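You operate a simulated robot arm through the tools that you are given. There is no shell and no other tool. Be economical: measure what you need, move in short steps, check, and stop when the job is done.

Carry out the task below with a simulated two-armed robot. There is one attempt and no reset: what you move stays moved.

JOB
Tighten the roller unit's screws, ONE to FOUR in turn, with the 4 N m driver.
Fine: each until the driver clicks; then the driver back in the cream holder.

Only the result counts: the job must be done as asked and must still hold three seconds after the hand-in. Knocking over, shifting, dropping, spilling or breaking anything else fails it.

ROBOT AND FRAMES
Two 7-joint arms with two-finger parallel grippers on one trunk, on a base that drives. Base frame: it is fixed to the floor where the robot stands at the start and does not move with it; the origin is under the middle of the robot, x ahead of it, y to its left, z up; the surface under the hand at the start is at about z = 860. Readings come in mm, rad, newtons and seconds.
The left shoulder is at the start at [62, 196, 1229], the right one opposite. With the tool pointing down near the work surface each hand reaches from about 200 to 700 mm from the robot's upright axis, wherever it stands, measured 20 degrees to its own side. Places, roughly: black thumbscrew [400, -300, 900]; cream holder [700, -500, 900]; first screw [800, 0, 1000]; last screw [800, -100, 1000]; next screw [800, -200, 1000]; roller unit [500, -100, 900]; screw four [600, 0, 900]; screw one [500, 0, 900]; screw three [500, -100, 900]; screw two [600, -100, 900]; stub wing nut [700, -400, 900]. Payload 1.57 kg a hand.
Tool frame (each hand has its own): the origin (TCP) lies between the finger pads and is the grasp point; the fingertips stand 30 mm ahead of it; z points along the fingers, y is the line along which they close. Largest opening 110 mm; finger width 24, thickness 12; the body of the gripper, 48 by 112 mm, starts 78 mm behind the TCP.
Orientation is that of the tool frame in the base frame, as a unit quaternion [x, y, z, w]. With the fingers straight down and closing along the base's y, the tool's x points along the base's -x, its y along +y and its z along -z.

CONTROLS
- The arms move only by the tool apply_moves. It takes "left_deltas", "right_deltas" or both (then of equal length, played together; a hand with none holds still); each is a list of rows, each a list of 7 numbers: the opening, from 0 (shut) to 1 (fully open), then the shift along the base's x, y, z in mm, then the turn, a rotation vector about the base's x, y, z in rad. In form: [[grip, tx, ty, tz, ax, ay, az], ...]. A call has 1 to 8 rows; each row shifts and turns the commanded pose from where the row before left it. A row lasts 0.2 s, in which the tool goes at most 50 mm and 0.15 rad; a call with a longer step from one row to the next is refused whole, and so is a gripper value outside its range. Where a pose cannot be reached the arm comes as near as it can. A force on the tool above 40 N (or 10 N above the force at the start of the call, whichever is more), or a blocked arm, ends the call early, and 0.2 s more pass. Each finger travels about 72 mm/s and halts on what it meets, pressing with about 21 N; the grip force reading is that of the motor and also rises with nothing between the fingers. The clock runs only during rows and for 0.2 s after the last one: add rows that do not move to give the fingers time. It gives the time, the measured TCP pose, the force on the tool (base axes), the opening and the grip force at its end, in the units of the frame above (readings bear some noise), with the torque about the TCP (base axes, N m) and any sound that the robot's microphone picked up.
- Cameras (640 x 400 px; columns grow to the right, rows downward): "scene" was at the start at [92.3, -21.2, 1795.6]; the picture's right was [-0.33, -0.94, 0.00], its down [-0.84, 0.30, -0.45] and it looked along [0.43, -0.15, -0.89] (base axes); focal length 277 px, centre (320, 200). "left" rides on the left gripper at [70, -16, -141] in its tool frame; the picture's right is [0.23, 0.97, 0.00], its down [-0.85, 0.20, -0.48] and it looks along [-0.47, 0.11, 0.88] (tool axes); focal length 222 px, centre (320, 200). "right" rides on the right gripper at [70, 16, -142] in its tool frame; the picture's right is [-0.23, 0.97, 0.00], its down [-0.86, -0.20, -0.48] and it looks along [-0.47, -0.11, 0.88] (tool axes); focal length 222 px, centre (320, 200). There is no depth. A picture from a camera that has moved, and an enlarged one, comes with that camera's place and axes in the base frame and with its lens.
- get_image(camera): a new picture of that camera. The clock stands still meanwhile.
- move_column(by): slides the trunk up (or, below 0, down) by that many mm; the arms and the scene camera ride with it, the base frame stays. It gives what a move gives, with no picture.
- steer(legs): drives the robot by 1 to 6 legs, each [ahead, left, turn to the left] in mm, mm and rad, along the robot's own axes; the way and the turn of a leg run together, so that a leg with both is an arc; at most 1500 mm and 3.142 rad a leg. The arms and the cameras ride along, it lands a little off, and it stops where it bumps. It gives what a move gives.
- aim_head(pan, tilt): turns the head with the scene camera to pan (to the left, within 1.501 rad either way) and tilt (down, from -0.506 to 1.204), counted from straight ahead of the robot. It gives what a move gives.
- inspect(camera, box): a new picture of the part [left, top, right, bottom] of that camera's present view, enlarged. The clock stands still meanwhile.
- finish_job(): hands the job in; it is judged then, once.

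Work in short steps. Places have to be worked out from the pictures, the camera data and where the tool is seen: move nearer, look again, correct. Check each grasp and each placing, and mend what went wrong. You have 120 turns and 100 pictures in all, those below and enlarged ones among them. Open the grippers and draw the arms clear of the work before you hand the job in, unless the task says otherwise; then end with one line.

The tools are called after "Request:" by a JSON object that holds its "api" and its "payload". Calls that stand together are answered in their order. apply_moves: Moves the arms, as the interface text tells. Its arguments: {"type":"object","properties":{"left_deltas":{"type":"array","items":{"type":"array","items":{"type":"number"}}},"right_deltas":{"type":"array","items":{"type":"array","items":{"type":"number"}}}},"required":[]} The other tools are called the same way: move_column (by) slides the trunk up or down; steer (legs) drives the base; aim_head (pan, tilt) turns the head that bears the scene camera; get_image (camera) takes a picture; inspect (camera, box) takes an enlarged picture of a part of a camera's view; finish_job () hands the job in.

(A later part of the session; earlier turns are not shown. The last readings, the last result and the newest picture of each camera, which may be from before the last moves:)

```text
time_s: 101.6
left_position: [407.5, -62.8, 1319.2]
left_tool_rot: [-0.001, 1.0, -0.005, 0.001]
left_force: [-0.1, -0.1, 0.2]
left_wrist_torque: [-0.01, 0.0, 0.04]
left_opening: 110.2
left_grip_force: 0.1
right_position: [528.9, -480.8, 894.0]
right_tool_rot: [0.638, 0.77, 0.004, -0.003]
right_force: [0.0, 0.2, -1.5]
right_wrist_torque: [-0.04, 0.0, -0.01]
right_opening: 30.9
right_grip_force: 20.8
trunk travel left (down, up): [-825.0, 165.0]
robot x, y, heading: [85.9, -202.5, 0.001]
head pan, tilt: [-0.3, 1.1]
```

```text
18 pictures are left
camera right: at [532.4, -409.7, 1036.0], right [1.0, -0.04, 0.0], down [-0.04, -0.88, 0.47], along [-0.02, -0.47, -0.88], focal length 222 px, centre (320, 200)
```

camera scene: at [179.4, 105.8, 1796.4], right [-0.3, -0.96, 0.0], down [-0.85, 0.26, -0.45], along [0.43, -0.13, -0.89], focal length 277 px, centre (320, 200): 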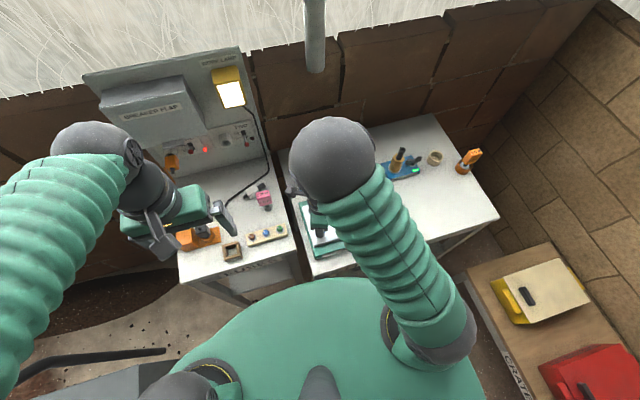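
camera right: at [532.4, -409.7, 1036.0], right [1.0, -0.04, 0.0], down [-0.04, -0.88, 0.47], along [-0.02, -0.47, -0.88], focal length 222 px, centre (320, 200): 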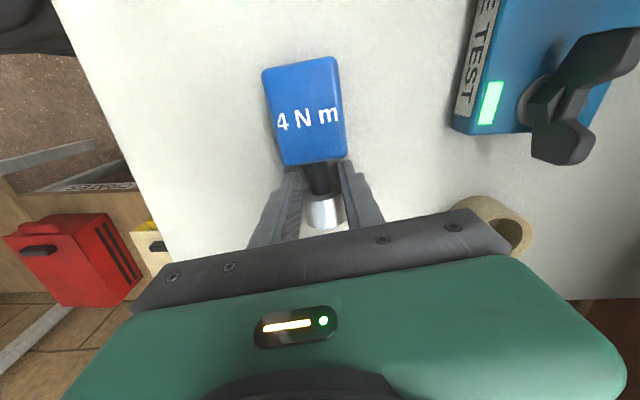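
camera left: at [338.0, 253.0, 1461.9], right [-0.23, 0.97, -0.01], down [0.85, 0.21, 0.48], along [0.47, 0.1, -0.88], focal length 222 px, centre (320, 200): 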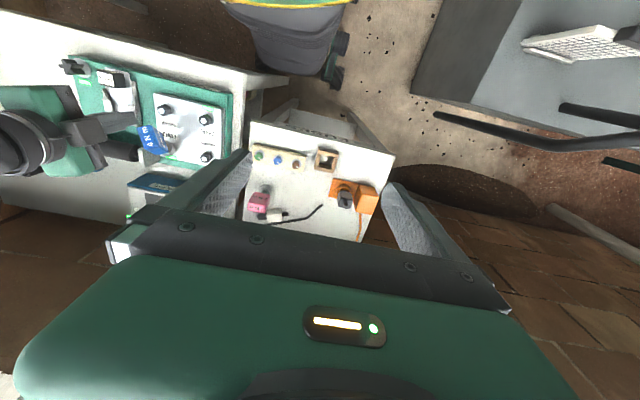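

Row step was too long. Redo with smaller steps: release, rise, and shift over the handle centre (≈(521,-434)).

Request:
{"api": "apply_moves", "payload": {"right_deltas": [[0, 0, 0, -2, 0, 0, 0], [0.3, 0, 0, 0, 0, 0, 0], [0.45, 0, 0, 0, 0, 0, 0], [0.5, 0, 0, 0, 0, 0, 0], [0.55, 0, 0, 20, 0, 0, 0], [0.65, -2, 12, 30, 0, 0, 0], [0.65, -6, 34, 5, 0, 0, 0], [0.65, 0, 0, 0, 0, 0, 0]]}}

Request:
{"api": "get_image", "payload": {"camera": "right"}}

```text
time_s: 103.4
left_position: [407.7, -60.5, 1318.5]
left_tool_rot: [-0.001, 1.0, -0.005, 0.001]
left_force: [0.3, 0.3, 0.5]
left_wrist_torque: [0.01, 0.01, -0.01]
left_opening: 109.9
left_grip_force: 0.0
right_position: [520.5, -431.3, 946.5]
right_tool_rot: [0.639, 0.77, 0.004, -0.002]
right_force: [0.0, 0.1, -0.6]
right_wrist_torque: [-0.04, -0.02, 0.0]
right_opening: 71.6
right_grip_force: 0.1
trunk travel left (down, up): [-825.0, 165.0]
robot x, y, heading: [87.3, -206.5, -0.005]
head pan, tilt: [-0.3, 1.1]
```

```text
17 pictures are left
camera right: at [524.5, -361.1, 1088.3], right [1.0, -0.04, 0.0], down [-0.04, -0.88, 0.47], along [-0.02, -0.47, -0.88], focal length 222 px, centre (320, 200)
```

right: 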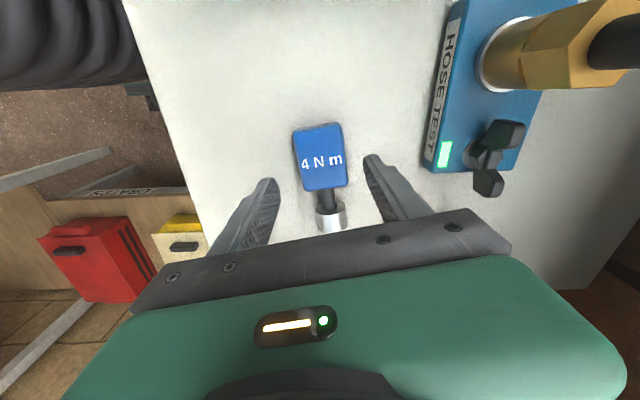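

Handle centre ≈(522,-425). Shift (+1.5,+6.5), lower to TCP 894, and close on the 46 mm sides.

Request:
{"api": "apply_moves", "payload": {"right_deltas": [[0.65, 1.5, 6.5, -20, 0, 0, 0], [0.65, 0, 0, -20, 0, 0, 0], [0.65, 0, 0, -12, 0, 0, 0], [0.5, 0, 0, 0, 0, 0, 0], [0.3, 0, 0, 0, 0, 0, 0], [0.1, 0, 0, 0, 0, 0, 0]]}}

Request:
{"api": "apply_moves", "payload": {"right_deltas": [[0, 0, 0, 10, 0, 0, 0], [0, 0, 0, 20, 0, 0, 0], [0, 0, 0, 40, 0, 0, 0], [0, 0, 0, 40, 0, 0, 0], [0, 0, 0, 40, 0, 0, 0], [0, 0, 0, 0, 0, 0, 0]]}}

```text
time_s: 104.8
left_position: [406.7, -62.5, 1320.3]
left_tool_rot: [-0.001, 1.0, -0.005, 0.002]
left_force: [-0.5, -0.1, 0.2]
left_wrist_torque: [-0.01, 0.01, 0.02]
left_opening: 109.8
left_grip_force: 0.0
right_position: [522.1, -427.2, 893.9]
right_tool_rot: [0.638, 0.77, 0.005, -0.003]
right_force: [-1.0, -0.5, 1.3]
right_wrist_torque: [-0.06, 0.03, -0.05]
right_opening: 45.6
right_grip_force: 21.2
trunk travel left (down, up): [-825.0, 165.0]
robot x, y, heading: [89.8, -207.0, 0.001]
head pan, tilt: [-0.3, 1.1]
```

```text
time_s: 106.2
left_position: [408.4, -62.0, 1319.7]
left_tool_rot: [-0.001, 1.0, -0.005, 0.0]
left_force: [-0.3, 0.6, 0.3]
left_wrist_torque: [-0.01, 0.01, 0.02]
left_opening: 109.8
left_grip_force: 0.0
right_position: [522.9, -427.1, 1045.4]
right_tool_rot: [0.638, 0.77, 0.005, -0.002]
right_force: [0.1, -0.4, -0.6]
right_wrist_torque: [0.02, 0.03, -0.04]
right_opening: 45.6
right_grip_force: 20.8
trunk travel left (down, up): [-825.0, 165.0]
robot x, y, heading: [87.5, -204.1, -0.001]
head pan, tilt: [-0.3, 1.1]
```

Handle held firmly (45.6 mm). Now tip the hand so the socket swings down (rotation about (0.98,0.18,0)), sliding left as the wrist goes right.

Request:
{"api": "apply_moves", "payload": {"right_deltas": [[0, 0, 8, 5, 0.138, 0.025, 0], [0, 0, 8, 5, 0.138, 0.025, 0], [0, 0, 8, 5, 0.138, 0.025, 0], [0, 0, 8, 0, 0.138, 0.025, 0], [0, 0, 8, 0, 0.138, 0.025, 0], [0, 0, 8, 0, 0.138, 0.025, 0]]}}

Request:
{"api": "apply_moves", "payload": {"right_deltas": [[0, 0, 8, 0, 0.138, 0.025, 0], [0, 0, 8, 0, 0.138, 0.025, 0], [0, 0, 8, 0, 0.138, 0.025, 0], [0, 0, 8, 0, 0.138, 0.025, 0], [0, 0, 0, 0, 0.138, 0.025, 0], [0, 0, 0, 0, 0.025, 0.005, 0], [0, 0, 0, 0, 0, 0, 0]]}}

```text
time_s: 107.6
left_position: [409.4, -63.8, 1319.2]
left_tool_rot: [0.0, 1.0, -0.004, 0.001]
left_force: [-0.2, 0.9, 0.6]
left_wrist_torque: [0.0, 0.03, 0.05]
left_opening: 110.0
left_grip_force: 0.0
right_position: [523.5, -380.2, 1059.3]
right_tool_rot: [0.582, 0.7, 0.268, -0.315]
right_force: [-0.8, 0.1, -2.5]
right_wrist_torque: [-0.01, 0.0, 0.03]
right_opening: 45.6
right_grip_force: 21.2
trunk travel left (down, up): [-825.0, 165.0]
robot x, y, heading: [87.7, -202.7, 0.001]
head pan, tilt: [-0.3, 1.1]
```

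```text
time_s: 109.2
left_position: [407.5, -63.3, 1321.3]
left_tool_rot: [-0.001, 1.0, -0.005, 0.001]
left_force: [-0.6, 0.6, -0.6]
left_wrist_torque: [0.02, 0.01, 0.0]
left_opening: 110.0
left_grip_force: 0.1
right_position: [522.0, -347.7, 1060.2]
right_tool_rot: [-0.451, -0.539, -0.46, 0.542]
right_force: [0.4, 0.2, -1.0]
right_wrist_torque: [-0.01, -0.02, -0.03]
right_opening: 45.4
right_grip_force: 21.2
trunk travel left (down, up): [-825.0, 165.0]
robot x, y, heading: [84.8, -206.9, 0.002]
head pan, tilt: [-0.3, 1.1]
```

Driver is vertical now. Lower to about 20 mm above the bench and check with the scene camera.

Request:
{"api": "apply_moves", "payload": {"right_deltas": [[0, 0, 0, -40, 0, 0, 0], [0, 0, 0, -35, 0, 0, 0], [0, 0, 0, -15, 0, 0, 0], [0, 0, 0, 0, 0, 0, 0]]}}

Request:
{"api": "aim_head", "payload": {"pan": -0.3, "tilt": 1.0}}

Request:
{"api": "inspect", "payload": {"camera": "scene", "box": [272, 160, 432, 260]}}

```text
time_s: 110.2
left_position: [407.4, -64.2, 1321.0]
left_tool_rot: [-0.001, 1.0, -0.004, 0.001]
left_force: [0.0, -0.9, -0.3]
left_wrist_torque: [-0.02, 0.03, 0.0]
left_opening: 110.1
left_grip_force: 0.1
right_position: [521.7, -349.1, 968.4]
right_tool_rot: [-0.45, -0.54, -0.459, 0.543]
right_force: [0.4, 0.6, -1.7]
right_wrist_torque: [-0.04, -0.01, -0.03]
right_opening: 45.4
right_grip_force: 21.5
trunk travel left (down, up): [-825.0, 165.0]
robot x, y, heading: [89.0, -206.5, 0.0]
head pan, tilt: [-0.3, 1.1]
```

```text
time_s: 110.9
left_position: [407.5, -62.9, 1320.8]
left_tool_rot: [0.0, 1.0, -0.004, 0.001]
left_force: [0.0, 0.7, 0.5]
left_wrist_torque: [0.02, 0.01, 0.01]
left_opening: 109.9
left_grip_force: 0.0
right_position: [521.4, -347.8, 969.1]
right_tool_rot: [-0.451, -0.541, -0.458, 0.542]
right_force: [-0.2, 0.7, -2.1]
right_wrist_torque: [-0.01, 0.03, -0.01]
right_opening: 45.7
right_grip_force: 21.1
trunk travel left (down, up): [-825.0, 165.0]
robot x, y, heading: [83.7, -206.3, -0.0]
head pan, tilt: [-0.3, 1.0]
```

```text
4.00 times, centred on (352, 210) of scene
camera zoom: at [185.9, -226.3, 1802.2], right [-0.3, -0.96, 0.0], down [-0.81, 0.25, -0.54], along [0.51, -0.16, -0.84], focal length 1109 px, centre (192, 160)
```

zoom: 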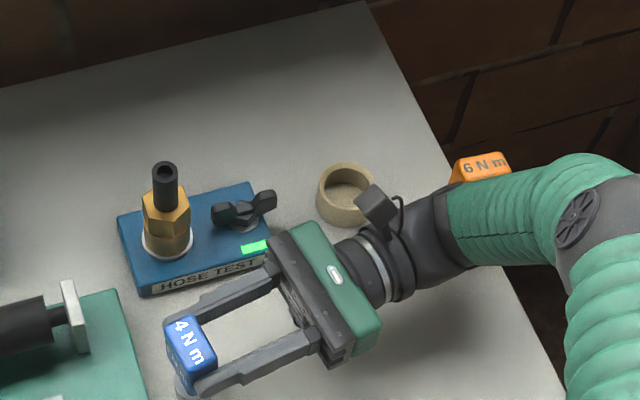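

Vertical and clear; forearm is somewhat near the orange driver, so I shift 30 mm toward the robot first, then lower onto the bench gently.

Request:
{"api": "apply_moves", "payload": {"right_deltas": [[0, -15, 0, 0, 0, 0, 0], [0, -15, 0, 0, 0, 0, 0], [0, 0, 0, -10, 0, 0, 0], [0, 0, 0, -6, 0, 0, 0], [0, 0, 0, -3, 0, 0, 0], [0, 0, 0, -2, 0, 0, 0], [0, 0, 0, 0, 0, 0, 0]]}}

```text
time_s: 112.5
left_position: [408.3, -63.1, 1320.4]
left_tool_rot: [-0.001, 1.0, -0.004, 0.001]
left_force: [0.2, 0.5, 0.7]
left_wrist_torque: [0.02, -0.03, -0.01]
left_opening: 110.2
left_grip_force: 0.0
right_position: [492.4, -347.9, 948.1]
right_tool_rot: [-0.451, -0.541, -0.458, 0.543]
right_force: [-0.3, -0.5, -1.9]
right_wrist_torque: [-0.04, 0.03, 0.01]
right_opening: 45.9
right_grip_force: 20.7
trunk travel left (down, up): [-825.0, 165.0]
robot x, y, heading: [86.9, -203.2, -0.003]
head pan, tilt: [-0.3, 1.0]
```

No contact yet at z 948. Continue 1.5 mm at a time.

Request:
{"api": "apply_moves", "payload": {"right_deltas": [[0, 0, 0, -1.5, 0, 0, 0], [0, 0, 0, -1.5, 0, 0, 0], [0, 0, 0, -1.5, 0, 0, 0], [0, 0, 0, 0, 0, 0, 0]]}}

Request:
{"api": "apply_moves", "payload": {"right_deltas": [[0, 0, 0, -1.5, 0, 0, 0], [0, 0, 0, -1, 0, 0, 0], [0, 0, 0, 0, 0, 0, 0]]}}

```text
time_s: 113.5
left_position: [407.5, -63.4, 1320.2]
left_tool_rot: [0.0, 1.0, -0.004, 0.001]
left_force: [-0.6, 0.6, -0.5]
left_wrist_torque: [-0.01, 0.01, 0.02]
left_opening: 109.7
left_grip_force: 0.1
right_position: [491.6, -348.6, 944.0]
right_tool_rot: [-0.451, -0.54, -0.459, 0.542]
right_force: [0.4, 0.6, -1.5]
right_wrist_torque: [-0.05, -0.04, 0.01]
right_opening: 45.7
right_grip_force: 21.0
trunk travel left (down, up): [-825.0, 165.0]
robot x, y, heading: [88.6, -202.2, -0.002]
head pan, tilt: [-0.3, 1.0]
```

```text
time_s: 114.3
left_position: [407.4, -63.5, 1319.8]
left_tool_rot: [-0.002, 1.0, -0.004, 0.001]
left_force: [1.8, -0.4, -0.7]
left_wrist_torque: [-0.03, -0.01, 0.0]
left_opening: 110.2
left_grip_force: 0.1
right_position: [491.4, -349.4, 942.7]
right_tool_rot: [-0.451, -0.54, -0.459, 0.543]
right_force: [0.4, -1.1, 3.2]
right_wrist_torque: [0.04, -0.06, -0.04]
right_opening: 45.5
right_grip_force: 20.8
trunk travel left (down, up): [-825.0, 165.0]
robot x, y, heading: [84.7, -202.0, -0.001]
head pan, tilt: [-0.3, 1.0]
```

Touch-down (force +5 N). Release, and raise the hand straight up clear of the handle.

Request:
{"api": "apply_moves", "payload": {"right_deltas": [[0.5, 0, 0, 0, 0, 0, 0], [0.6, 0, 0, 0, 0, 0, 0], [0.65, 0, 0, 0, 0, 0, 0], [0.65, 0, 0, 15, 0, 0, 0], [0.65, 0, 0, 25, 0, 0, 0], [0.65, 0, 0, 40, 0, 0, 0], [0.65, 0, 0, 40, 0, 0, 0]]}}

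Request:
{"api": "inspect", "payload": {"camera": "scene", "box": [272, 160, 432, 260]}}

```text
time_s: 115.9
left_position: [405.6, -62.5, 1320.8]
left_tool_rot: [-0.001, 1.0, -0.004, 0.002]
left_force: [0.0, -1.4, 0.5]
left_wrist_torque: [0.0, -0.01, 0.02]
left_opening: 110.1
left_grip_force: 0.0
right_position: [491.2, -347.0, 1062.6]
right_tool_rot: [-0.451, -0.541, -0.458, 0.543]
right_force: [0.3, 0.2, 0.2]
right_wrist_torque: [-0.04, 0.01, -0.02]
right_opening: 71.7
right_grip_force: 0.0
trunk travel left (down, up): [-825.0, 165.0]
robot x, y, heading: [83.9, -206.6, 0.0]
head pan, tilt: [-0.3, 1.0]
```

```text
4.00 times, centred on (352, 210) of scene
camera zoom: at [184.3, -225.7, 1802.3], right [-0.3, -0.96, 0.0], down [-0.8, 0.25, -0.54], along [0.52, -0.16, -0.84], focal length 1109 px, centre (192, 160)
```

zoom: 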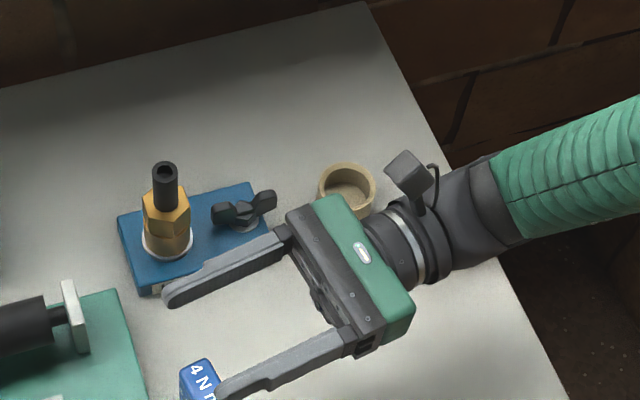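

Driver stands on its own on the bench. Now bring the hand back to pointing down (yaw 0.18) above it.

Request:
{"api": "apply_moves", "payload": {"right_deltas": [[0.65, 0, 0, 5, -0.0658, -0.0938, 0.0803], [0.65, 0, 0, 5, -0.0658, -0.0938, 0.0803], [0.65, 0, 0, 5, -0.0658, -0.0938, 0.0803], [0.65, 0, 0, 5, -0.0658, -0.0938, 0.0803], [0.65, 0, 0, 0, -0.0658, -0.0938, 0.0803], [0.65, 0, 0, 0, -0.0658, -0.0938, 0.0803], [0.65, 0, 0, 0, -0.0658, -0.0938, 0.0803], [0.65, 0, 0, 0, -0.0658, -0.0938, 0.0803]]}}

Request:
{"api": "apply_moves", "payload": {"right_deltas": [[0.65, 0, 0, 0, -0.0658, -0.0938, 0.0803], [0.65, 0, 0, 0, -0.0658, -0.0938, 0.0803], [0.65, 0, 0, 0, -0.0658, -0.0938, 0.0803], [0.65, 0, 0, 0, -0.0658, -0.0938, 0.0803], [0.65, 0, 0, 0, -0.0658, -0.0938, 0.0803], [0.65, 0, 0, 0, -0.0658, -0.0938, 0.0803], [0.65, 0, 0, 0, -0.0658, -0.0938, 0.0803], [0.65, 0, 0, 0, 0, 0, 0]]}}

Request:
{"api": "get_image", "payload": {"camera": "right"}}

```text
time_s: 117.7
left_position: [407.1, -61.5, 1320.6]
left_tool_rot: [-0.001, 1.0, -0.006, 0.002]
left_force: [0.7, 0.4, -0.1]
left_wrist_torque: [-0.03, 0.01, 0.0]
left_opening: 109.9
left_grip_force: 0.0
right_position: [493.0, -347.5, 1081.7]
right_tool_rot: [0.19, 0.904, 0.248, -0.292]
right_force: [0.1, -0.3, 0.3]
right_wrist_torque: [0.02, 0.04, 0.03]
right_opening: 71.5
right_grip_force: 0.0
trunk travel left (down, up): [-825.0, 165.0]
robot x, y, heading: [86.1, -207.4, -0.001]
head pan, tilt: [-0.3, 1.0]
```

```text
time_s: 119.5
left_position: [408.2, -61.2, 1318.8]
left_tool_rot: [-0.001, 1.0, -0.005, 0.001]
left_force: [-0.4, -0.2, -0.9]
left_wrist_torque: [0.01, -0.03, -0.01]
left_opening: 110.5
left_grip_force: 0.1
right_position: [493.4, -347.6, 1081.3]
right_tool_rot: [-0.089, 0.996, 0.0, 0.0]
right_force: [-0.3, 0.4, 0.1]
right_wrist_torque: [-0.02, 0.01, -0.01]
right_opening: 71.6
right_grip_force: 0.0
trunk travel left (down, up): [-825.0, 165.0]
robot x, y, heading: [87.5, -203.8, 0.0]
head pan, tilt: [-0.3, 1.0]
```

```text
14 pictures are left
camera right: at [421.4, -342.6, 1223.3], right [0.05, 1.0, 0.0], down [0.88, -0.04, 0.48], along [0.48, -0.02, -0.88], focal length 222 px, centre (320, 200)
```

right: 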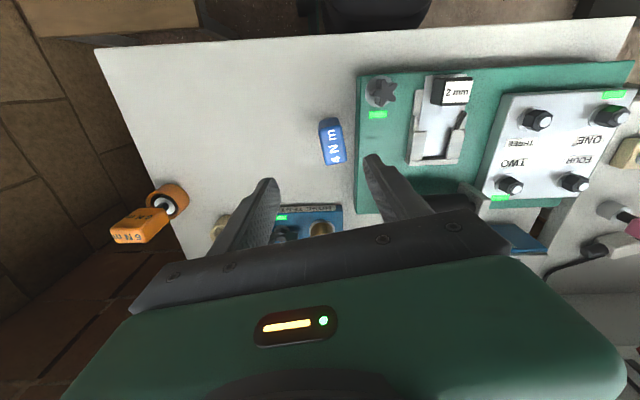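

Driver stands at ≈(485,-330), as expected from the grip offset. Move over it, lower to TCP ≈ 947 and close on the flats.

Request:
{"api": "apply_moves", "payload": {"right_deltas": [[0.7, -8, 17.5, 0, 0, 0, 0], [0.7, 0, 0, -40, 0, 0, 0], [0.7, 0, 0, -25, 0, 0, 0], [0.7, 0, 0, 0, 0, 0, 0]]}}

Request:
{"api": "inspect", "payload": {"camera": "right", "box": [240, 100, 400, 200]}}

```text
time_s: 120.5
left_position: [405.6, -62.0, 1320.2]
left_tool_rot: [-0.001, 1.0, -0.005, 0.001]
left_force: [-0.8, -0.1, 0.8]
left_wrist_torque: [-0.01, -0.03, 0.03]
left_opening: 110.2
left_grip_force: 0.0
right_position: [481.9, -330.0, 1018.2]
right_tool_rot: [-0.09, 0.996, 0.0, 0.0]
right_force: [0.5, -0.3, 0.2]
right_wrist_torque: [0.0, 0.0, 0.02]
right_opening: 77.3
right_grip_force: 0.0
trunk travel left (down, up): [-825.0, 165.0]
robot x, y, heading: [90.8, -205.6, 0.0]
head pan, tilt: [-0.3, 1.0]
```

```text
4.00 times, centred on (320, 150) of right
camera zoom: at [411.6, -325.7, 1159.0], right [0.05, 1.0, 0.0], down [0.88, -0.04, 0.48], along [0.48, -0.02, -0.88], focal length 888 px, centre (320, 400)
```

zoom: 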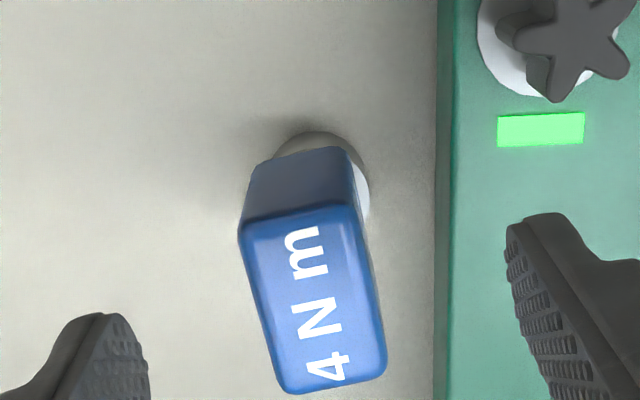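

Centre is right in y; shift +4 in x, descend to 947 with a narrower opening and close.

Request:
{"api": "apply_moves", "payload": {"right_deltas": [[0.55, 4, 0, 0, 0, 0, 0], [0.55, 0, 0, -25, 0, 0, 0], [0.55, 0, 0, -25, 0, 0, 0], [0.55, 0, 0, -20, 0, 0, 0], [0.4, 0, 0, 0, 0, 0, 0], [0.2, 0, 0, 0, 0, 0, 0], [0, 0, 0, 0, 0, 0, 0], [0, 0, 0, 0, 0, 0, 0]]}}

Request:
{"api": "apply_moves", "payload": {"right_deltas": [[0, 0, 0, 15, 0, 0, 0], [0, 0, 0, 40, 0, 0, 0.1], [0, 0, 0, 45, 0, 0, 0.14], [0, 0, 0, 45, 0, 0, 0.14], [0, 0, 0, 25, 0, 0, 0.14], [0, 0, 0, 0, 0, 0, 0.14], [0, 0, 0, 0, 0, 0, 0.14], [0, 0, 0, 0, 0, 0, 0.14]]}}

```text
time_s: 122.3
left_position: [408.6, -61.7, 1319.6]
left_tool_rot: [-0.001, 1.0, -0.005, 0.001]
left_force: [0.4, 0.6, -0.3]
left_wrist_torque: [-0.03, 0.01, 0.03]
left_opening: 110.1
left_grip_force: 0.1
right_position: [488.2, -330.2, 945.8]
right_tool_rot: [-0.089, 0.996, 0.0, -0.001]
right_force: [0.1, -0.4, -0.2]
right_wrist_torque: [-0.01, 0.04, 0.0]
right_opening: 27.9
right_grip_force: 21.2
trunk travel left (down, up): [-825.0, 165.0]
robot x, y, heading: [88.2, -206.3, 0.003]
head pan, tilt: [-0.3, 1.0]
```

```text
time_s: 124.1
left_position: [406.4, -61.4, 1319.5]
left_tool_rot: [-0.002, 1.0, -0.005, 0.002]
left_force: [-0.4, -0.5, -0.3]
left_wrist_torque: [0.0, 0.02, 0.02]
left_opening: 110.0
left_grip_force: 0.0
right_position: [487.8, -329.0, 1116.6]
right_tool_rot: [-0.532, 0.847, 0.0, 0.001]
right_force: [-0.1, 0.2, -1.6]
right_wrist_torque: [0.01, -0.02, 0.01]
right_opening: 27.5
right_grip_force: 20.1
trunk travel left (down, up): [-825.0, 165.0]
robot x, y, heading: [85.9, -210.8, -0.005]
head pan, tilt: [-0.3, 1.0]
```

Driver regained (27.5 mm, 21 N). Drive left 310 so the screws lie in the right arm's comfortable range.

Request:
{"api": "steer", "payload": {"legs": [[0, 310, 0]]}}

Request:
{"api": "apply_moves", "payload": {"right_deltas": [[0, 0, 0, 0, 0, 0, 0.14], [0, 0, 0, 0, 0, 0, 0.14], [0, 0, 0, 0, 0, 0, 0.14], [0, 0, 0, 0, 0, 0, 0.14], [0, 0, 0, 0, 0, 0, 0.14], [0, 0, 0, 0, 0, 0, 0.14], [0, 0, 0, 0, 0, 0, 0.14], [0, 0, 0, 0, 0, 0, 0]]}}

```text
time_s: 126.2
left_position: [408.2, 229.5, 1321.9]
left_tool_rot: [0.001, 1.0, 0.001, 0.001]
left_force: [0.3, -0.2, 1.2]
left_wrist_torque: [0.0, 0.01, -0.01]
left_opening: 109.6
left_grip_force: 0.0
right_position: [488.4, -36.6, 1114.8]
right_tool_rot: [-0.528, 0.849, 0.006, 0.003]
right_force: [-0.1, -0.3, -0.9]
right_wrist_torque: [0.02, -0.01, 0.0]
right_opening: 27.8
right_grip_force: 20.6
trunk travel left (down, up): [-825.0, 165.0]
robot x, y, heading: [86.4, 105.3, -0.002]
head pan, tilt: [-0.3, 1.0]
```

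```text
time_s: 128.0
left_position: [408.3, 238.4, 1320.2]
left_tool_rot: [0.002, 1.0, -0.002, 0.002]
left_force: [0.3, 0.2, -0.9]
left_wrist_torque: [0.02, 0.0, 0.04]
left_opening: 110.1
left_grip_force: 0.1
right_position: [487.4, -29.6, 1117.0]
right_tool_rot: [0.866, -0.5, -0.002, -0.001]
right_force: [0.1, 0.5, -1.8]
right_wrist_torque: [0.02, -0.02, 0.0]
right_opening: 27.7
right_grip_force: 21.4
trunk travel left (down, up): [-825.0, 165.0]
robot x, y, heading: [84.4, 101.4, 0.003]
head pan, tilt: [-0.3, 1.0]
```

Yaw 2.09. Move over THREE (≈(479,-76)), lower to TCP 1045, and check with two views.

Request:
{"api": "apply_moves", "payload": {"right_deltas": [[0, -4, -23, 0, 0, 0, 0], [0, -4.5, -23.4, 0, 0, 0, 0], [0, 0, 0, -35, 0, 0, 0], [0, 0, 0, -35, 0, 0, 0], [0, 0, 0, 0, 0, 0, 0], [0, 0, 0, 0, 0, 0, 0]]}}

Request:
{"api": "inspect", "payload": {"camera": "right", "box": [280, 105, 360, 155]}}

Request:
{"api": "inspect", "payload": {"camera": "scene", "box": [296, 200, 392, 260]}}

```text
time_s: 129.4
left_position: [406.7, 245.7, 1319.6]
left_tool_rot: [0.001, 1.0, -0.005, 0.002]
left_force: [0.6, 0.2, 0.5]
left_wrist_torque: [0.02, -0.01, 0.0]
left_opening: 109.9
left_grip_force: 0.1
right_position: [477.4, -68.8, 1047.5]
right_tool_rot: [0.866, -0.5, 0.0, 0.001]
right_force: [0.6, 0.0, -1.4]
right_wrist_torque: [-0.02, 0.01, -0.01]
right_opening: 27.8
right_grip_force: 21.2
trunk travel left (down, up): [-825.0, 165.0]
robot x, y, heading: [87.5, 100.5, -0.004]
head pan, tilt: [-0.3, 1.0]
```

```text
8.00 times, centred on (320, 130) of right
camera zoom: at [499.7, -136.8, 1188.9], right [-0.96, -0.29, 0.0], down [-0.25, 0.84, 0.48], along [-0.14, 0.46, -0.88], focal length 1777 px, centre (320, 760)
```

zoom: 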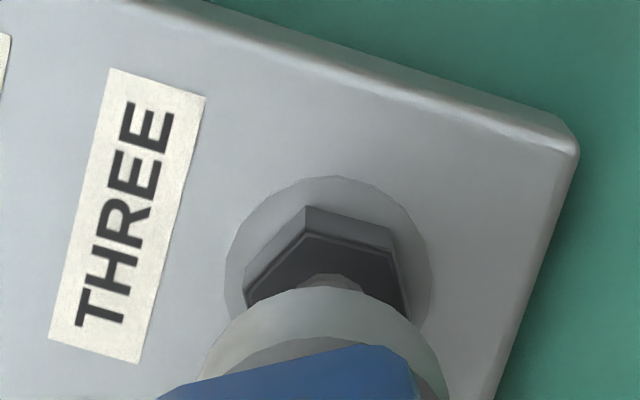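

```text
6.67 times, centred on (344, 230) of scene
camera zoom: at [183.9, 86.1, 1802.4], right [-0.3, -0.95, 0.0], down [-0.8, 0.25, -0.54], along [0.52, -0.16, -0.84], focal length 1848 px, centre (160, 0)
```

zoom: 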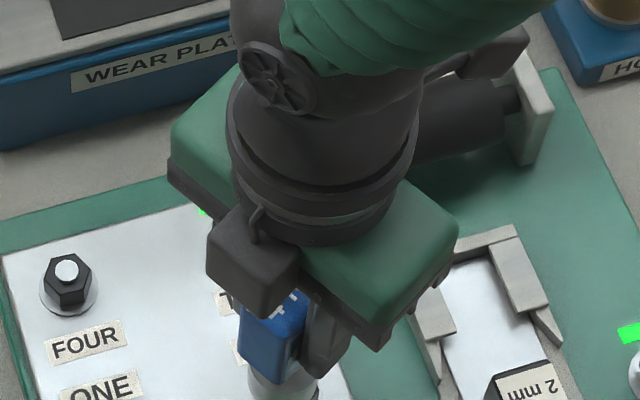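

Washer THREE is at ≈(479.6,-76.8); the socket is 6.3 mm short in y (base settled after driving). Correct and lower to contact.

Request:
{"api": "apply_moves", "payload": {"right_deltas": [[0, 0.5, -6.3, 0, 0, 0, 0], [0, 0, 0, -8, 0, 0, 0], [0, 0, 0, -8, 0, 0, 0], [0, 0, 0, -5, 0, 0, 0], [0, 0, 0, -4, 0, 0, 0], [0, 0, 0, -3, 0, 0, 0], [0, 0, 0, 0, 0, 0, 0]]}}

```text
time_s: 131.0
left_position: [405.7, 245.1, 1320.0]
left_tool_rot: [0.001, 1.0, -0.006, 0.001]
left_force: [-0.8, -0.4, -0.2]
left_wrist_torque: [0.02, 0.01, 0.0]
left_opening: 109.7
left_grip_force: 0.0
right_position: [477.5, -74.8, 1018.6]
right_tool_rot: [0.866, -0.5, 0.0, 0.0]
right_force: [1.7, 0.5, 11.5]
right_wrist_torque: [0.04, -0.06, 0.02]
right_opening: 27.6
right_grip_force: 21.2
trunk travel left (down, up): [-825.0, 165.0]
robot x, y, heading: [89.2, 104.6, -0.001]
head pan, tilt: [-0.3, 1.0]
```

Seated (11 N, little side force). Clockwise stroke.

Request:
{"api": "apply_moves", "payload": {"right_deltas": [[0, 0, 0, -0.5, 0, 0, -0.13], [0, 0, 0, 0, 0, 0, -0.13], [0, 0, 0, 0, 0, 0, -0.13], [0, 0, 0, 0, 0, 0, -0.13], [0, 0, 0, -0.3, 0, 0, -0.13], [0, 0, 0, -0.3, 0, 0, -0.13], [0, 0, 0, -0.3, 0, 0, -0.13], [0, 0, 0, -0.3, 0, 0, -0.13]]}}

Request:
{"api": "apply_moves", "payload": {"right_deltas": [[0, 0, 0, -0.3, 0, 0, -0.13], [0, 0, 0, -0.3, 0, 0, -0.13], [0, 0, 0, -0.3, 0, 0, -0.13], [0, 0, 0, -0.3, 0, 0, -0.13], [0, 0, 0, -0.3, 0, 0, -0.13], [0, 0, 0, -0.3, 0, 0, -0.13]]}}

```text
time_s: 132.8
left_position: [408.4, 245.0, 1319.6]
left_tool_rot: [0.001, 1.0, -0.006, 0.002]
left_force: [0.2, -0.1, 1.2]
left_wrist_torque: [0.0, -0.02, 0.01]
left_opening: 110.1
left_grip_force: 0.0
right_position: [479.6, -76.9, 1017.4]
right_tool_rot: [-0.502, 0.865, -0.001, 0.0]
right_force: [5.6, 0.1, 16.8]
right_wrist_torque: [-0.1, -0.34, -0.04]
right_opening: 28.0
right_grip_force: 20.9
trunk travel left (down, up): [-825.0, 165.0]
robot x, y, heading: [88.7, 105.1, -0.007]
head pan, tilt: [-0.3, 1.0]
```

```text
time_s: 134.2
left_position: [407.7, 244.9, 1320.3]
left_tool_rot: [0.002, 1.0, -0.004, 0.001]
left_force: [0.0, 0.1, 0.5]
left_wrist_torque: [0.01, 0.01, 0.01]
left_opening: 110.0
left_grip_force: 0.2
right_position: [479.6, -77.2, 1014.9]
right_tool_rot: [-0.135, 0.991, 0.0, -0.001]
right_force: [2.1, -1.0, -0.2]
right_wrist_torque: [-0.12, -0.03, 0.63]
right_opening: 27.8
right_grip_force: 20.8
trunk travel left (down, up): [-825.0, 165.0]
robot x, y, heading: [84.3, 103.4, -0.005]
head pan, tilt: [-0.3, 1.0]
```

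Torque is rising (0.63). Press 1 mm and continue to the click.

Request:
{"api": "apply_moves", "payload": {"right_deltas": [[0, 0, 0, -1, 0, 0, -0.08], [0, 0, 0, -0.5, 0, 0, -0.08], [0, 0, 0, 0, 0, 0, -0.08], [0, 0, 0, 0, 0, 0, -0.08], [0, 0, 0, 0, 0, 0, -0.08]]}}

Request:
{"api": "apply_moves", "payload": {"right_deltas": [[0, 0, 0, 0, 0, 0, -0.06], [0, 0, 0, 0, 0, 0, -0.06], [0, 0, 0, 0, 0, 0, 0]]}}

```text
time_s: 135.4
left_position: [407.2, 245.0, 1319.7]
left_tool_rot: [0.002, 1.0, -0.005, 0.001]
left_force: [-0.2, -0.6, -0.4]
left_wrist_torque: [0.01, 0.02, -0.01]
left_opening: 109.9
left_grip_force: 0.0
right_position: [479.1, -77.7, 1014.1]
right_tool_rot: [0.063, 0.998, 0.0, -0.001]
right_force: [1.3, -1.1, 2.3]
right_wrist_torque: [-0.03, -0.12, 1.11]
right_opening: 39.0
right_grip_force: 20.8
trunk travel left (down, up): [-825.0, 165.0]
robot x, y, heading: [84.4, 102.4, -0.001]
head pan, tilt: [-0.3, 1.0]
```

```text
time_s: 136.2
left_position: [406.8, 243.9, 1319.3]
left_tool_rot: [0.002, 1.0, -0.004, 0.001]
left_force: [-0.1, 0.4, -0.2]
left_wrist_torque: [0.0, -0.02, 0.01]
left_opening: 109.9
left_grip_force: 0.0
right_position: [479.4, -76.2, 1014.3]
right_tool_rot: [0.123, 0.992, 0.0, -0.001]
right_force: [1.0, -0.5, -2.0]
right_wrist_torque: [-0.04, -0.03, 1.13]
right_opening: 43.5
right_grip_force: 21.2
trunk travel left (down, up): [-825.0, 165.0]
robot x, y, heading: [84.3, 105.3, -0.008]
head pan, tilt: [-0.3, 1.0]
```

1.13 at 43.5 mm; a bit more as with ONE.

Request:
{"api": "apply_moves", "payload": {"right_deltas": [[0, 0, 0, 0, 0, 0, -0.06], [0, 0, 0, 0, 0, 0, -0.05], [0, 0, 0, 0, 0, 0, 0]]}}

Request:
{"api": "inspect", "payload": {"camera": "scene", "box": [282, 195, 410, 275]}}

```text
time_s: 137.0
left_position: [406.9, 244.6, 1320.1]
left_tool_rot: [0.001, 1.0, -0.004, 0.002]
left_force: [-0.1, 0.1, 0.3]
left_wrist_torque: [0.01, 0.01, 0.0]
left_opening: 109.9
left_grip_force: 0.0
right_position: [479.7, -76.9, 1013.8]
right_tool_rot: [0.179, 0.984, 0.0, 0.0]
right_force: [0.7, -1.6, -0.7]
right_wrist_torque: [-0.18, -0.05, 0.79]
right_opening: 48.3
right_grip_force: 21.4
trunk travel left (down, up): [-825.0, 165.0]
robot x, y, heading: [89.1, 101.3, -0.003]
head pan, tilt: [-0.3, 1.0]
```

```text
5.00 times, centred on (346, 235) of scene
camera zoom: at [185.9, 83.2, 1802.4], right [-0.3, -0.95, 0.0], down [-0.8, 0.25, -0.54], along [0.51, -0.16, -0.84], focal length 1386 px, centre (190, 25)
```

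zoom: 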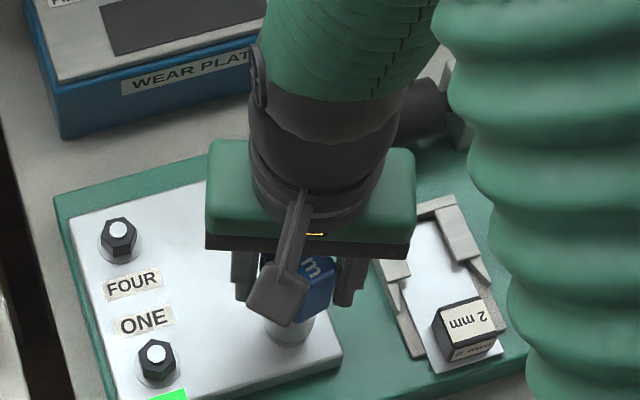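

No light at THREE yet; the grip has slipped to its limit. Re-square (+0.62) and repeat in the same place.

Request:
{"api": "apply_moves", "payload": {"right_deltas": [[0.7, 0, 0, 0, 0, 0, 0], [0.7, 0, 0, -1, 0, 0, 0.15], [0.7, 0, 0, 0, 0, 0, 0.15], [0.7, 0, 0, 0, 0, 0, 0.15], [0.7, 0, 0, 0, 0, 0, 0.15], [0.2, 0, 0, 0, 0, 0, 0], [0, 0, 0, 0, 0, 0, 0], [0, 0, 0, 0, 0, 0, 0]]}}

Request:
{"api": "apply_moves", "payload": {"right_deltas": [[0, 0, 0, -0.5, 0, 0, -0.08], [0, 0, 0, 0, 0, 0, -0.08], [0, 0, 0, 0, 0, 0, -0.08], [0, 0, 0, 0, 0, 0, -0.08], [0, 0, 0, 0, 0, 0, -0.08]]}}

```text
time_s: 138.8
left_position: [407.8, 244.5, 1319.3]
left_tool_rot: [0.002, 1.0, -0.005, 0.002]
left_force: [0.4, -1.0, 0.2]
left_wrist_torque: [-0.02, -0.01, -0.02]
left_opening: 110.0
left_grip_force: 0.0
right_position: [478.5, -77.4, 1013.3]
right_tool_rot: [-0.122, 0.993, 0.001, 0.0]
right_force: [0.2, -0.8, -0.1]
right_wrist_torque: [-0.01, 0.01, 0.4]
right_opening: 28.6
right_grip_force: 21.0
trunk travel left (down, up): [-825.0, 165.0]
robot x, y, heading: [82.3, 103.8, 0.0]
head pan, tilt: [-0.3, 1.0]
```

```text
time_s: 140.0
left_position: [408.1, 243.7, 1320.7]
left_tool_rot: [0.002, 1.0, -0.005, 0.001]
left_force: [0.1, 0.1, -0.5]
left_wrist_torque: [0.0, -0.03, -0.02]
left_opening: 110.1
left_grip_force: 0.0
right_position: [478.4, -77.8, 1010.9]
right_tool_rot: [0.079, 0.997, 0.002, -0.001]
right_force: [1.8, -1.3, 0.4]
right_wrist_torque: [-0.08, -0.15, 1.19]
right_opening: 40.6
right_grip_force: 21.0
trunk travel left (down, up): [-825.0, 165.0]
robot x, y, heading: [84.8, 103.8, -0.006]
head pan, tilt: [-0.3, 1.0]
```

1.19 N m at 40.6 mm, same as ONE's course. Continue in fine steps.

Request:
{"api": "apply_moves", "payload": {"right_deltas": [[0, 0, 0, 0, 0, 0, -0.05], [0, 0, 0, 0, 0, 0, -0.05]]}}

Request:
{"api": "apply_moves", "payload": {"right_deltas": [[0, 0, 0, 0, 0, 0, -0.05]]}}

Request:
{"api": "inspect", "payload": {"camera": "right", "box": [256, 80, 384, 160]}}

```text
time_s: 140.6
left_position: [407.7, 243.9, 1319.8]
left_tool_rot: [0.002, 1.0, -0.005, 0.002]
left_force: [-0.8, 0.3, -0.8]
left_wrist_torque: [0.0, 0.0, 0.01]
left_opening: 109.8
left_grip_force: 0.1
right_position: [479.1, -76.8, 1012.6]
right_tool_rot: [0.128, 0.992, 0.001, -0.001]
right_force: [0.3, -0.4, 0.7]
right_wrist_torque: [-0.14, -0.05, 1.41]
right_opening: 43.9
right_grip_force: 20.7
trunk travel left (down, up): [-825.0, 165.0]
robot x, y, heading: [87.9, 102.4, -0.001]
head pan, tilt: [-0.3, 1.0]
```

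```text
time_s: 141.0
left_position: [408.0, 244.7, 1319.6]
left_tool_rot: [0.002, 1.0, -0.004, 0.001]
left_force: [0.8, -0.4, 0.2]
left_wrist_torque: [0.02, 0.02, 0.0]
left_opening: 110.1
left_grip_force: 0.1
right_position: [479.4, -76.1, 1011.5]
right_tool_rot: [0.152, 0.988, 0.001, -0.001]
right_force: [0.7, -0.8, 0.2]
right_wrist_torque: [-0.12, -0.11, 1.5]
right_opening: 45.8
right_grip_force: 21.1
trunk travel left (down, up): [-825.0, 165.0]
robot x, y, heading: [82.8, 103.7, -0.003]
head pan, tilt: [-0.3, 1.0]
```

```text
5.00 times, centred on (320, 120) of right
camera zoom: at [418.7, -39.6, 1153.6], right [0.51, 0.86, 0.0], down [0.76, -0.45, 0.48], along [0.41, -0.24, -0.88], focal length 1111 px, centre (320, 600)
```

zoom: 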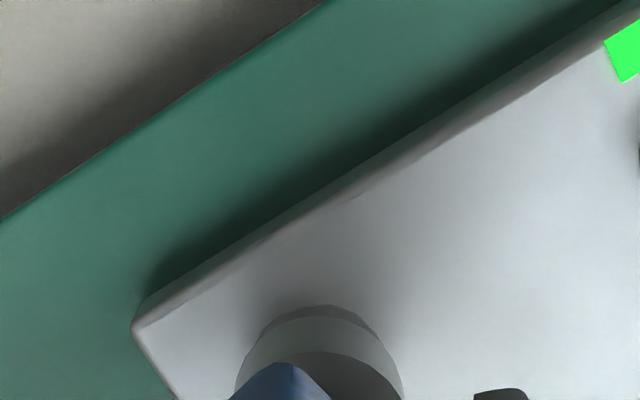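

Not yet lit, torque 1.5 and still rising. One more step.

Request:
{"api": "apply_moves", "payload": {"right_deltas": [[0, 0, 0, 0, 0, 0, -0.05], [0, 0, 0, 0, 0, 0, 0]]}}

Request:
{"api": "apply_moves", "payload": {"right_deltas": [[0, 0, 0, 0, 0, 0, -0.05], [0, 0, 0, 0, 0, 0, 0]]}}

```text
time_s: 141.6
left_position: [408.2, 244.0, 1320.3]
left_tool_rot: [0.003, 1.0, -0.005, 0.001]
left_force: [-0.3, -0.2, 0.1]
left_wrist_torque: [-0.02, 0.0, -0.03]
left_opening: 109.8
left_grip_force: 0.0
right_position: [479.4, -76.3, 1012.7]
right_tool_rot: [0.178, 0.984, 0.0, -0.001]
right_force: [1.1, -1.6, 0.4]
right_wrist_torque: [-0.11, -0.02, 0.86]
right_opening: 48.1
right_grip_force: 21.0
trunk travel left (down, up): [-825.0, 165.0]
robot x, y, heading: [91.0, 104.4, -0.011]
head pan, tilt: [-0.3, 1.0]
```

```text
time_s: 142.2
left_position: [406.5, 244.0, 1320.1]
left_tool_rot: [0.002, 1.0, -0.004, 0.002]
left_force: [1.5, 0.3, -1.2]
left_wrist_torque: [-0.02, 0.01, -0.04]
left_opening: 109.9
left_grip_force: 0.0
right_position: [478.6, -76.5, 1011.8]
right_tool_rot: [0.201, 0.98, 0.0, -0.001]
right_force: [-3.3, 0.7, -2.7]
right_wrist_torque: [0.04, 0.28, 0.94]
right_opening: 49.1
right_grip_force: 20.8
trunk travel left (down, up): [-825.0, 165.0]
robot x, y, heading: [86.2, 103.2, 0.0]
head pan, tilt: [-0.3, 1.0]
```

Torque dropped as it did for ONE. Check the light.

Request:
{"api": "inspect", "payload": {"camera": "right", "box": [256, 80, 384, 160]}}

```text
5.00 times, centred on (320, 120) of right
camera zoom: at [421.7, -33.3, 1153.8], right [0.59, 0.8, 0.0], down [0.71, -0.52, 0.48], along [0.38, -0.28, -0.88], focal length 1111 px, centre (320, 600)
```

zoom: 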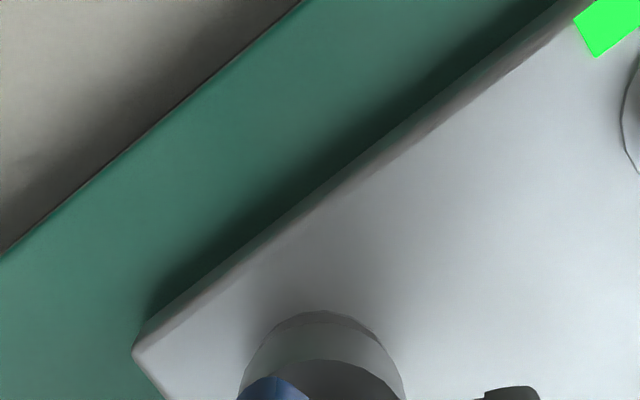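

Not lit: it slipped just short. A faster twist should add finger damping, so re-square and do a quick stroke.

Request:
{"api": "apply_moves", "payload": {"right_deltas": [[0.7, 0, 0, 0, 0, 0, 0], [0.7, 0, 0, 0, 0, 0, 0.15], [0.7, 0, 0, 0, 0, 0, 0.15], [0.7, 0, 0, 0, 0, 0, 0.15], [0.7, 0, 0, 0, 0, 0, 0.15], [0.2, 0, 0, 0, 0, 0, 0.02], [0, 0, 0, 0, 0, 0, 0], [0, 0, 0, 0, 0, 0, 0]]}}

Request:
{"api": "apply_moves", "payload": {"right_deltas": [[0, 0, 0, 0, 0, 0, -0.1], [0, 0, 0, 0, 0, 0, -0.148], [0, 0, 0, 0, 0, 0, -0.148], [0, 0, 0, 0, 0, 0, -0.148], [0, 0, 0, 0, 0, 0, -0.1]]}}

Request:
{"api": "inspect", "payload": {"camera": "right", "box": [240, 60, 400, 160]}}

```text
time_s: 144.0
left_position: [409.0, 244.2, 1320.2]
left_tool_rot: [0.002, 1.0, -0.004, 0.001]
left_force: [-0.2, -0.5, 0.4]
left_wrist_torque: [0.03, 0.0, 0.01]
left_opening: 109.7
left_grip_force: 0.0
right_position: [478.6, -76.7, 1011.7]
right_tool_rot: [-0.107, 0.994, 0.001, 0.0]
right_force: [-0.5, -1.9, 1.2]
right_wrist_torque: [-0.06, -0.02, 0.36]
right_opening: 29.3
right_grip_force: 20.8
trunk travel left (down, up): [-825.0, 165.0]
robot x, y, heading: [87.0, 101.9, -0.007]
head pan, tilt: [-0.3, 1.0]
```

```text
time_s: 145.2
left_position: [406.3, 246.0, 1320.7]
left_tool_rot: [0.002, 1.0, -0.005, 0.002]
left_force: [-0.1, 0.0, -0.2]
left_wrist_torque: [-0.01, -0.02, 0.03]
left_opening: 110.1
left_grip_force: 0.0
right_position: [477.8, -75.7, 1012.8]
right_tool_rot: [0.216, 0.976, 0.0, -0.001]
right_force: [-3.8, 0.1, 2.5]
right_wrist_torque: [-0.1, 0.13, 0.8]
right_opening: 50.2
right_grip_force: 20.8
trunk travel left (down, up): [-825.0, 165.0]
robot x, y, heading: [88.8, 103.0, -0.008]
head pan, tilt: [-0.3, 1.0]
```

```text
4.00 times, centred on (320, 110) of right
camera zoom: at [422.1, -31.2, 1154.0], right [0.62, 0.79, 0.0], down [0.69, -0.54, 0.48], along [0.38, -0.29, -0.88], focal length 888 px, centre (320, 560)
```

zoom: 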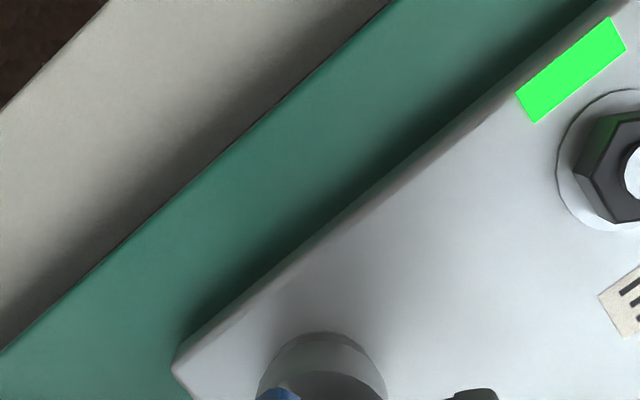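

Still short. I'll re-square and repeat in finer steps near the peak, reading torque each step.

Request:
{"api": "apply_moves", "payload": {"right_deltas": [[0.7, 0, 0, 0, 0, 0, 0], [0.7, 1, 0, -1, 0, 0, 0.15], [0.7, 0, 0, 0, 0, 0, 0.15], [0.7, 0, 0, 0, 0, 0, 0.15], [0.7, 0, 0, 0, 0, 0, 0.15], [0.2, 0, 0, 0, 0, 0, 0], [0, 0, 0, 0, 0, 0, 0], [0, 0, 0, 0, 0, 0, 0]]}}

Request:
{"api": "apply_moves", "payload": {"right_deltas": [[0, 0, 0, 0, 0, 0, -0.1], [0, 0, 0, 0, 0, 0, -0.1], [0, 0, 0, 0, 0, 0, -0.1], [0, 0, 0, 0, 0, 0, -0.1], [0, 0, 0, 0, 0, 0, -0.04]]}}

Request:
{"api": "apply_moves", "payload": {"right_deltas": [[0, 0, 0, 0, 0, 0, -0.03]]}}

Request:
{"api": "apply_moves", "payload": {"right_deltas": [[0, 0, 0, 0, 0, 0, -0.03]]}}

Request:
{"api": "apply_moves", "payload": {"right_deltas": [[0, 0, 0, 0, 0, 0, -0.03]]}}

```text
time_s: 147.0
left_position: [407.8, 244.7, 1321.0]
left_tool_rot: [0.002, 1.0, -0.004, 0.001]
left_force: [-1.0, 0.7, 0.0]
left_wrist_torque: [-0.01, 0.0, 0.04]
left_opening: 110.1
left_grip_force: 0.1
right_position: [479.7, -76.2, 1011.4]
right_tool_rot: [-0.085, 0.996, 0.0, 0.001]
right_force: [-0.8, -1.1, 2.4]
right_wrist_torque: [0.02, 0.04, 0.35]
right_opening: 30.8
right_grip_force: 21.3
trunk travel left (down, up): [-825.0, 165.0]
robot x, y, heading: [91.2, 100.7, -0.004]
head pan, tilt: [-0.3, 1.0]
```

```text
time_s: 148.2
left_position: [408.3, 245.0, 1319.6]
left_tool_rot: [0.002, 1.0, -0.004, 0.001]
left_force: [-0.6, 0.4, 0.5]
left_wrist_torque: [0.0, 0.03, -0.05]
left_opening: 109.9
left_grip_force: 0.0
right_position: [480.2, -75.7, 1011.0]
right_tool_rot: [0.135, 0.991, 0.0, 0.0]
right_force: [0.6, -1.3, 0.6]
right_wrist_torque: [0.0, -0.01, 1.35]
right_opening: 45.1
right_grip_force: 21.1
trunk travel left (down, up): [-825.0, 165.0]
robot x, y, heading: [89.0, 102.6, -0.006]
head pan, tilt: [-0.3, 1.0]
```

```text
time_s: 148.6
left_position: [408.3, 243.9, 1320.6]
left_tool_rot: [0.002, 1.0, -0.004, 0.002]
left_force: [0.3, -1.1, -0.4]
left_wrist_torque: [-0.03, 0.0, 0.0]
left_opening: 110.2
left_grip_force: 0.2
right_position: [480.3, -75.9, 1010.8]
right_tool_rot: [0.15, 0.989, 0.0, 0.0]
right_force: [0.3, -0.2, 1.6]
right_wrist_torque: [0.0, -0.01, 1.46]
right_opening: 45.5
right_grip_force: 21.7
trunk travel left (down, up): [-825.0, 165.0]
robot x, y, heading: [88.1, 108.3, 0.001]
head pan, tilt: [-0.3, 1.0]
```

```text
time_s: 149.0
left_position: [407.9, 245.3, 1319.8]
left_tool_rot: [0.001, 1.0, -0.004, 0.001]
left_force: [-0.3, 1.1, 0.7]
left_wrist_torque: [0.01, 0.0, -0.01]
left_opening: 109.9
left_grip_force: 0.0
right_position: [481.1, -76.1, 1011.3]
right_tool_rot: [0.164, 0.986, 0.0, 0.0]
right_force: [0.6, 1.0, 1.5]
right_wrist_torque: [0.02, -0.05, 1.57]
right_opening: 46.7
right_grip_force: 21.1
trunk travel left (down, up): [-825.0, 165.0]
robot x, y, heading: [86.2, 103.5, -0.005]
head pan, tilt: [-0.3, 1.0]
```

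```text
time_s: 149.4
left_position: [407.3, 244.6, 1319.1]
left_tool_rot: [0.002, 1.0, -0.004, 0.001]
left_force: [-0.8, 0.4, 0.1]
left_wrist_torque: [0.01, 0.01, 0.04]
left_opening: 110.0
left_grip_force: 0.0
right_position: [480.9, -77.2, 1011.4]
right_tool_rot: [0.18, 0.984, 0.001, 0.0]
right_force: [1.4, -0.6, 0.2]
right_wrist_torque: [-0.16, -0.1, 0.94]
right_opening: 47.9
right_grip_force: 21.0
trunk travel left (down, up): [-825.0, 165.0]
robot x, y, heading: [87.7, 105.3, -0.004]
head pan, tilt: [-0.3, 1.0]
```

Peak 1.57, then a drop. Check the light once more.

Request:
{"api": "inspect", "payload": {"camera": "right", "box": [240, 60, 400, 160]}}

```text
4.00 times, centred on (320, 110) of right
camera zoom: at [422.3, -36.1, 1153.0], right [0.56, 0.83, 0.0], down [0.73, -0.49, 0.48], along [0.4, -0.27, -0.88], focal length 888 px, centre (320, 560)
```

zoom: 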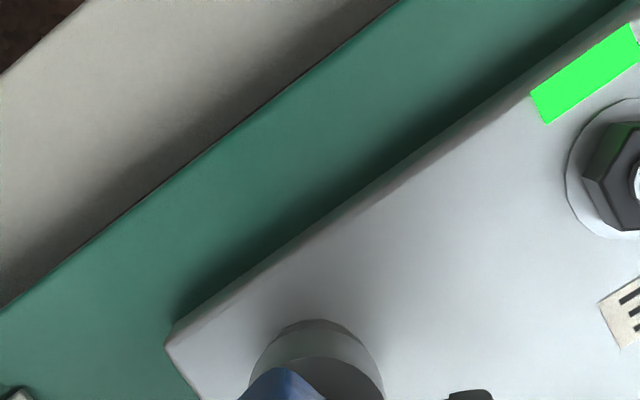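

Not yet. The +1 mm x shift raised the peak, so the handle isn't quite centred; re-square with +1.3 mm more and repeat.

Request:
{"api": "apply_moves", "payload": {"right_deltas": [[0.7, 0, 0, 0, 0, 0, 0], [0.7, 1.3, 0, -0.5, 0, 0, 0.15], [0.7, 0, 0, 0, 0, 0, 0.15], [0.7, 0, 0, 0, 0, 0, 0.15], [0.7, 0, 0, 0, 0, 0, 0.1], [0.2, 0, 0, 0, 0, 0, 0], [0, 0, 0, 0, 0, 0, 0], [0, 0, 0, 0, 0, 0, 0]]}}

Request:
{"api": "apply_moves", "payload": {"right_deltas": [[0, 0, 0, 0, 0, 0, -0.1], [0, 0, 0, 0, 0, 0, -0.1], [0, 0, 0, 0, 0, 0, -0.1], [0, 0, 0, 0, 0, 0, -0.1], [0, 0, 0, 0, 0, 0, -0.04]]}}

Request:
{"api": "apply_moves", "payload": {"right_deltas": [[0, 0, 0, 0, 0, 0, -0.03]]}}

Request:
{"api": "apply_moves", "payload": {"right_deltas": [[0, 0, 0, 0, 0, 0, -0.03]]}}

Request:
{"api": "apply_moves", "payload": {"right_deltas": [[0, 0, 0, 0, 0, 0, -0.03]]}}

```text
time_s: 151.2
left_position: [408.5, 246.0, 1320.4]
left_tool_rot: [0.001, 1.0, -0.006, 0.002]
left_force: [-0.1, 0.3, -0.1]
left_wrist_torque: [-0.02, 0.0, -0.03]
left_opening: 109.9
left_grip_force: 0.0
right_position: [480.8, -75.2, 1010.6]
right_tool_rot: [-0.094, 0.996, 0.0, 0.0]
right_force: [-0.6, 0.8, 1.1]
right_wrist_torque: [0.07, -0.06, 0.5]
right_opening: 29.7
right_grip_force: 20.6
trunk travel left (down, up): [-825.0, 165.0]
robot x, y, heading: [86.0, 105.5, -0.004]
head pan, tilt: [-0.3, 1.0]
```

```text
time_s: 152.4
left_position: [407.4, 244.5, 1319.2]
left_tool_rot: [0.002, 1.0, -0.005, 0.002]
left_force: [-0.2, 0.7, 0.1]
left_wrist_torque: [-0.06, 0.01, 0.05]
left_opening: 110.1
left_grip_force: 0.1
right_position: [480.7, -76.0, 1010.8]
right_tool_rot: [0.125, 0.992, 0.0, 0.0]
right_force: [0.2, 0.5, -0.2]
right_wrist_torque: [0.06, 0.06, 1.3]
right_opening: 44.1
right_grip_force: 20.6
trunk travel left (down, up): [-825.0, 165.0]
robot x, y, heading: [84.3, 103.0, -0.0]
head pan, tilt: [-0.3, 1.0]
```

```text
time_s: 152.8
left_position: [408.1, 244.6, 1320.1]
left_tool_rot: [0.002, 1.0, -0.005, 0.002]
left_force: [0.2, -0.5, -1.0]
left_wrist_torque: [0.03, 0.01, -0.03]
left_opening: 109.9
left_grip_force: 0.1
right_position: [482.3, -76.8, 1011.1]
right_tool_rot: [0.141, 0.99, 0.0, 0.0]
right_force: [0.1, -0.4, 0.1]
right_wrist_torque: [-0.05, -0.06, 0.85]
right_opening: 45.1
right_grip_force: 20.7
trunk travel left (down, up): [-825.0, 165.0]
robot x, y, heading: [86.7, 104.7, -0.006]
head pan, tilt: [-0.3, 1.0]
```

```text
time_s: 153.2
left_position: [408.5, 244.6, 1320.0]
left_tool_rot: [0.002, 1.0, -0.004, 0.002]
left_force: [0.4, -0.1, -0.1]
left_wrist_torque: [0.02, -0.03, -0.01]
left_opening: 109.9
left_grip_force: 0.0
right_position: [482.5, -77.2, 1011.5]
right_tool_rot: [0.155, 0.988, 0.0, 0.0]
right_force: [2.4, -1.5, 0.1]
right_wrist_torque: [-0.11, -0.17, 0.93]
right_opening: 46.0
right_grip_force: 21.3
trunk travel left (down, up): [-825.0, 165.0]
robot x, y, heading: [82.5, 101.8, -0.004]
head pan, tilt: [-0.3, 1.0]
```

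```text
time_s: 153.6
left_position: [409.3, 243.9, 1319.6]
left_tool_rot: [0.002, 1.0, -0.004, 0.001]
left_force: [-0.2, 0.0, -0.2]
left_wrist_torque: [-0.01, -0.02, 0.03]
left_opening: 110.0
left_grip_force: 0.0
right_position: [483.4, -77.3, 1011.3]
right_tool_rot: [0.169, 0.986, 0.001, 0.0]
right_force: [4.9, -3.6, 0.9]
right_wrist_torque: [-0.16, -0.28, 0.95]
right_opening: 46.3
right_grip_force: 21.0
trunk travel left (down, up): [-825.0, 165.0]
robot x, y, heading: [89.9, 103.7, -0.006]
head pan, tilt: [-0.3, 1.0]
```

The drop came early (45 mm) like ONE's click. Check the light.

Request:
{"api": "inspect", "payload": {"camera": "right", "box": [240, 60, 400, 160]}}

```text
4.00 times, centred on (320, 110) of right
camera zoom: at [423.6, -37.7, 1152.3], right [0.54, 0.84, 0.0], down [0.74, -0.47, 0.48], along [0.4, -0.26, -0.88], focal length 888 px, centre (320, 560)
```

zoom: 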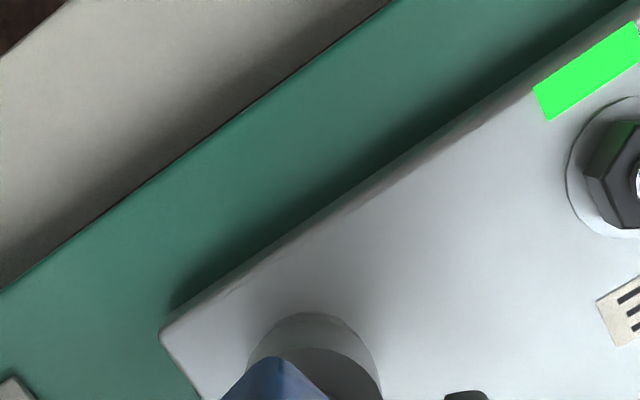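

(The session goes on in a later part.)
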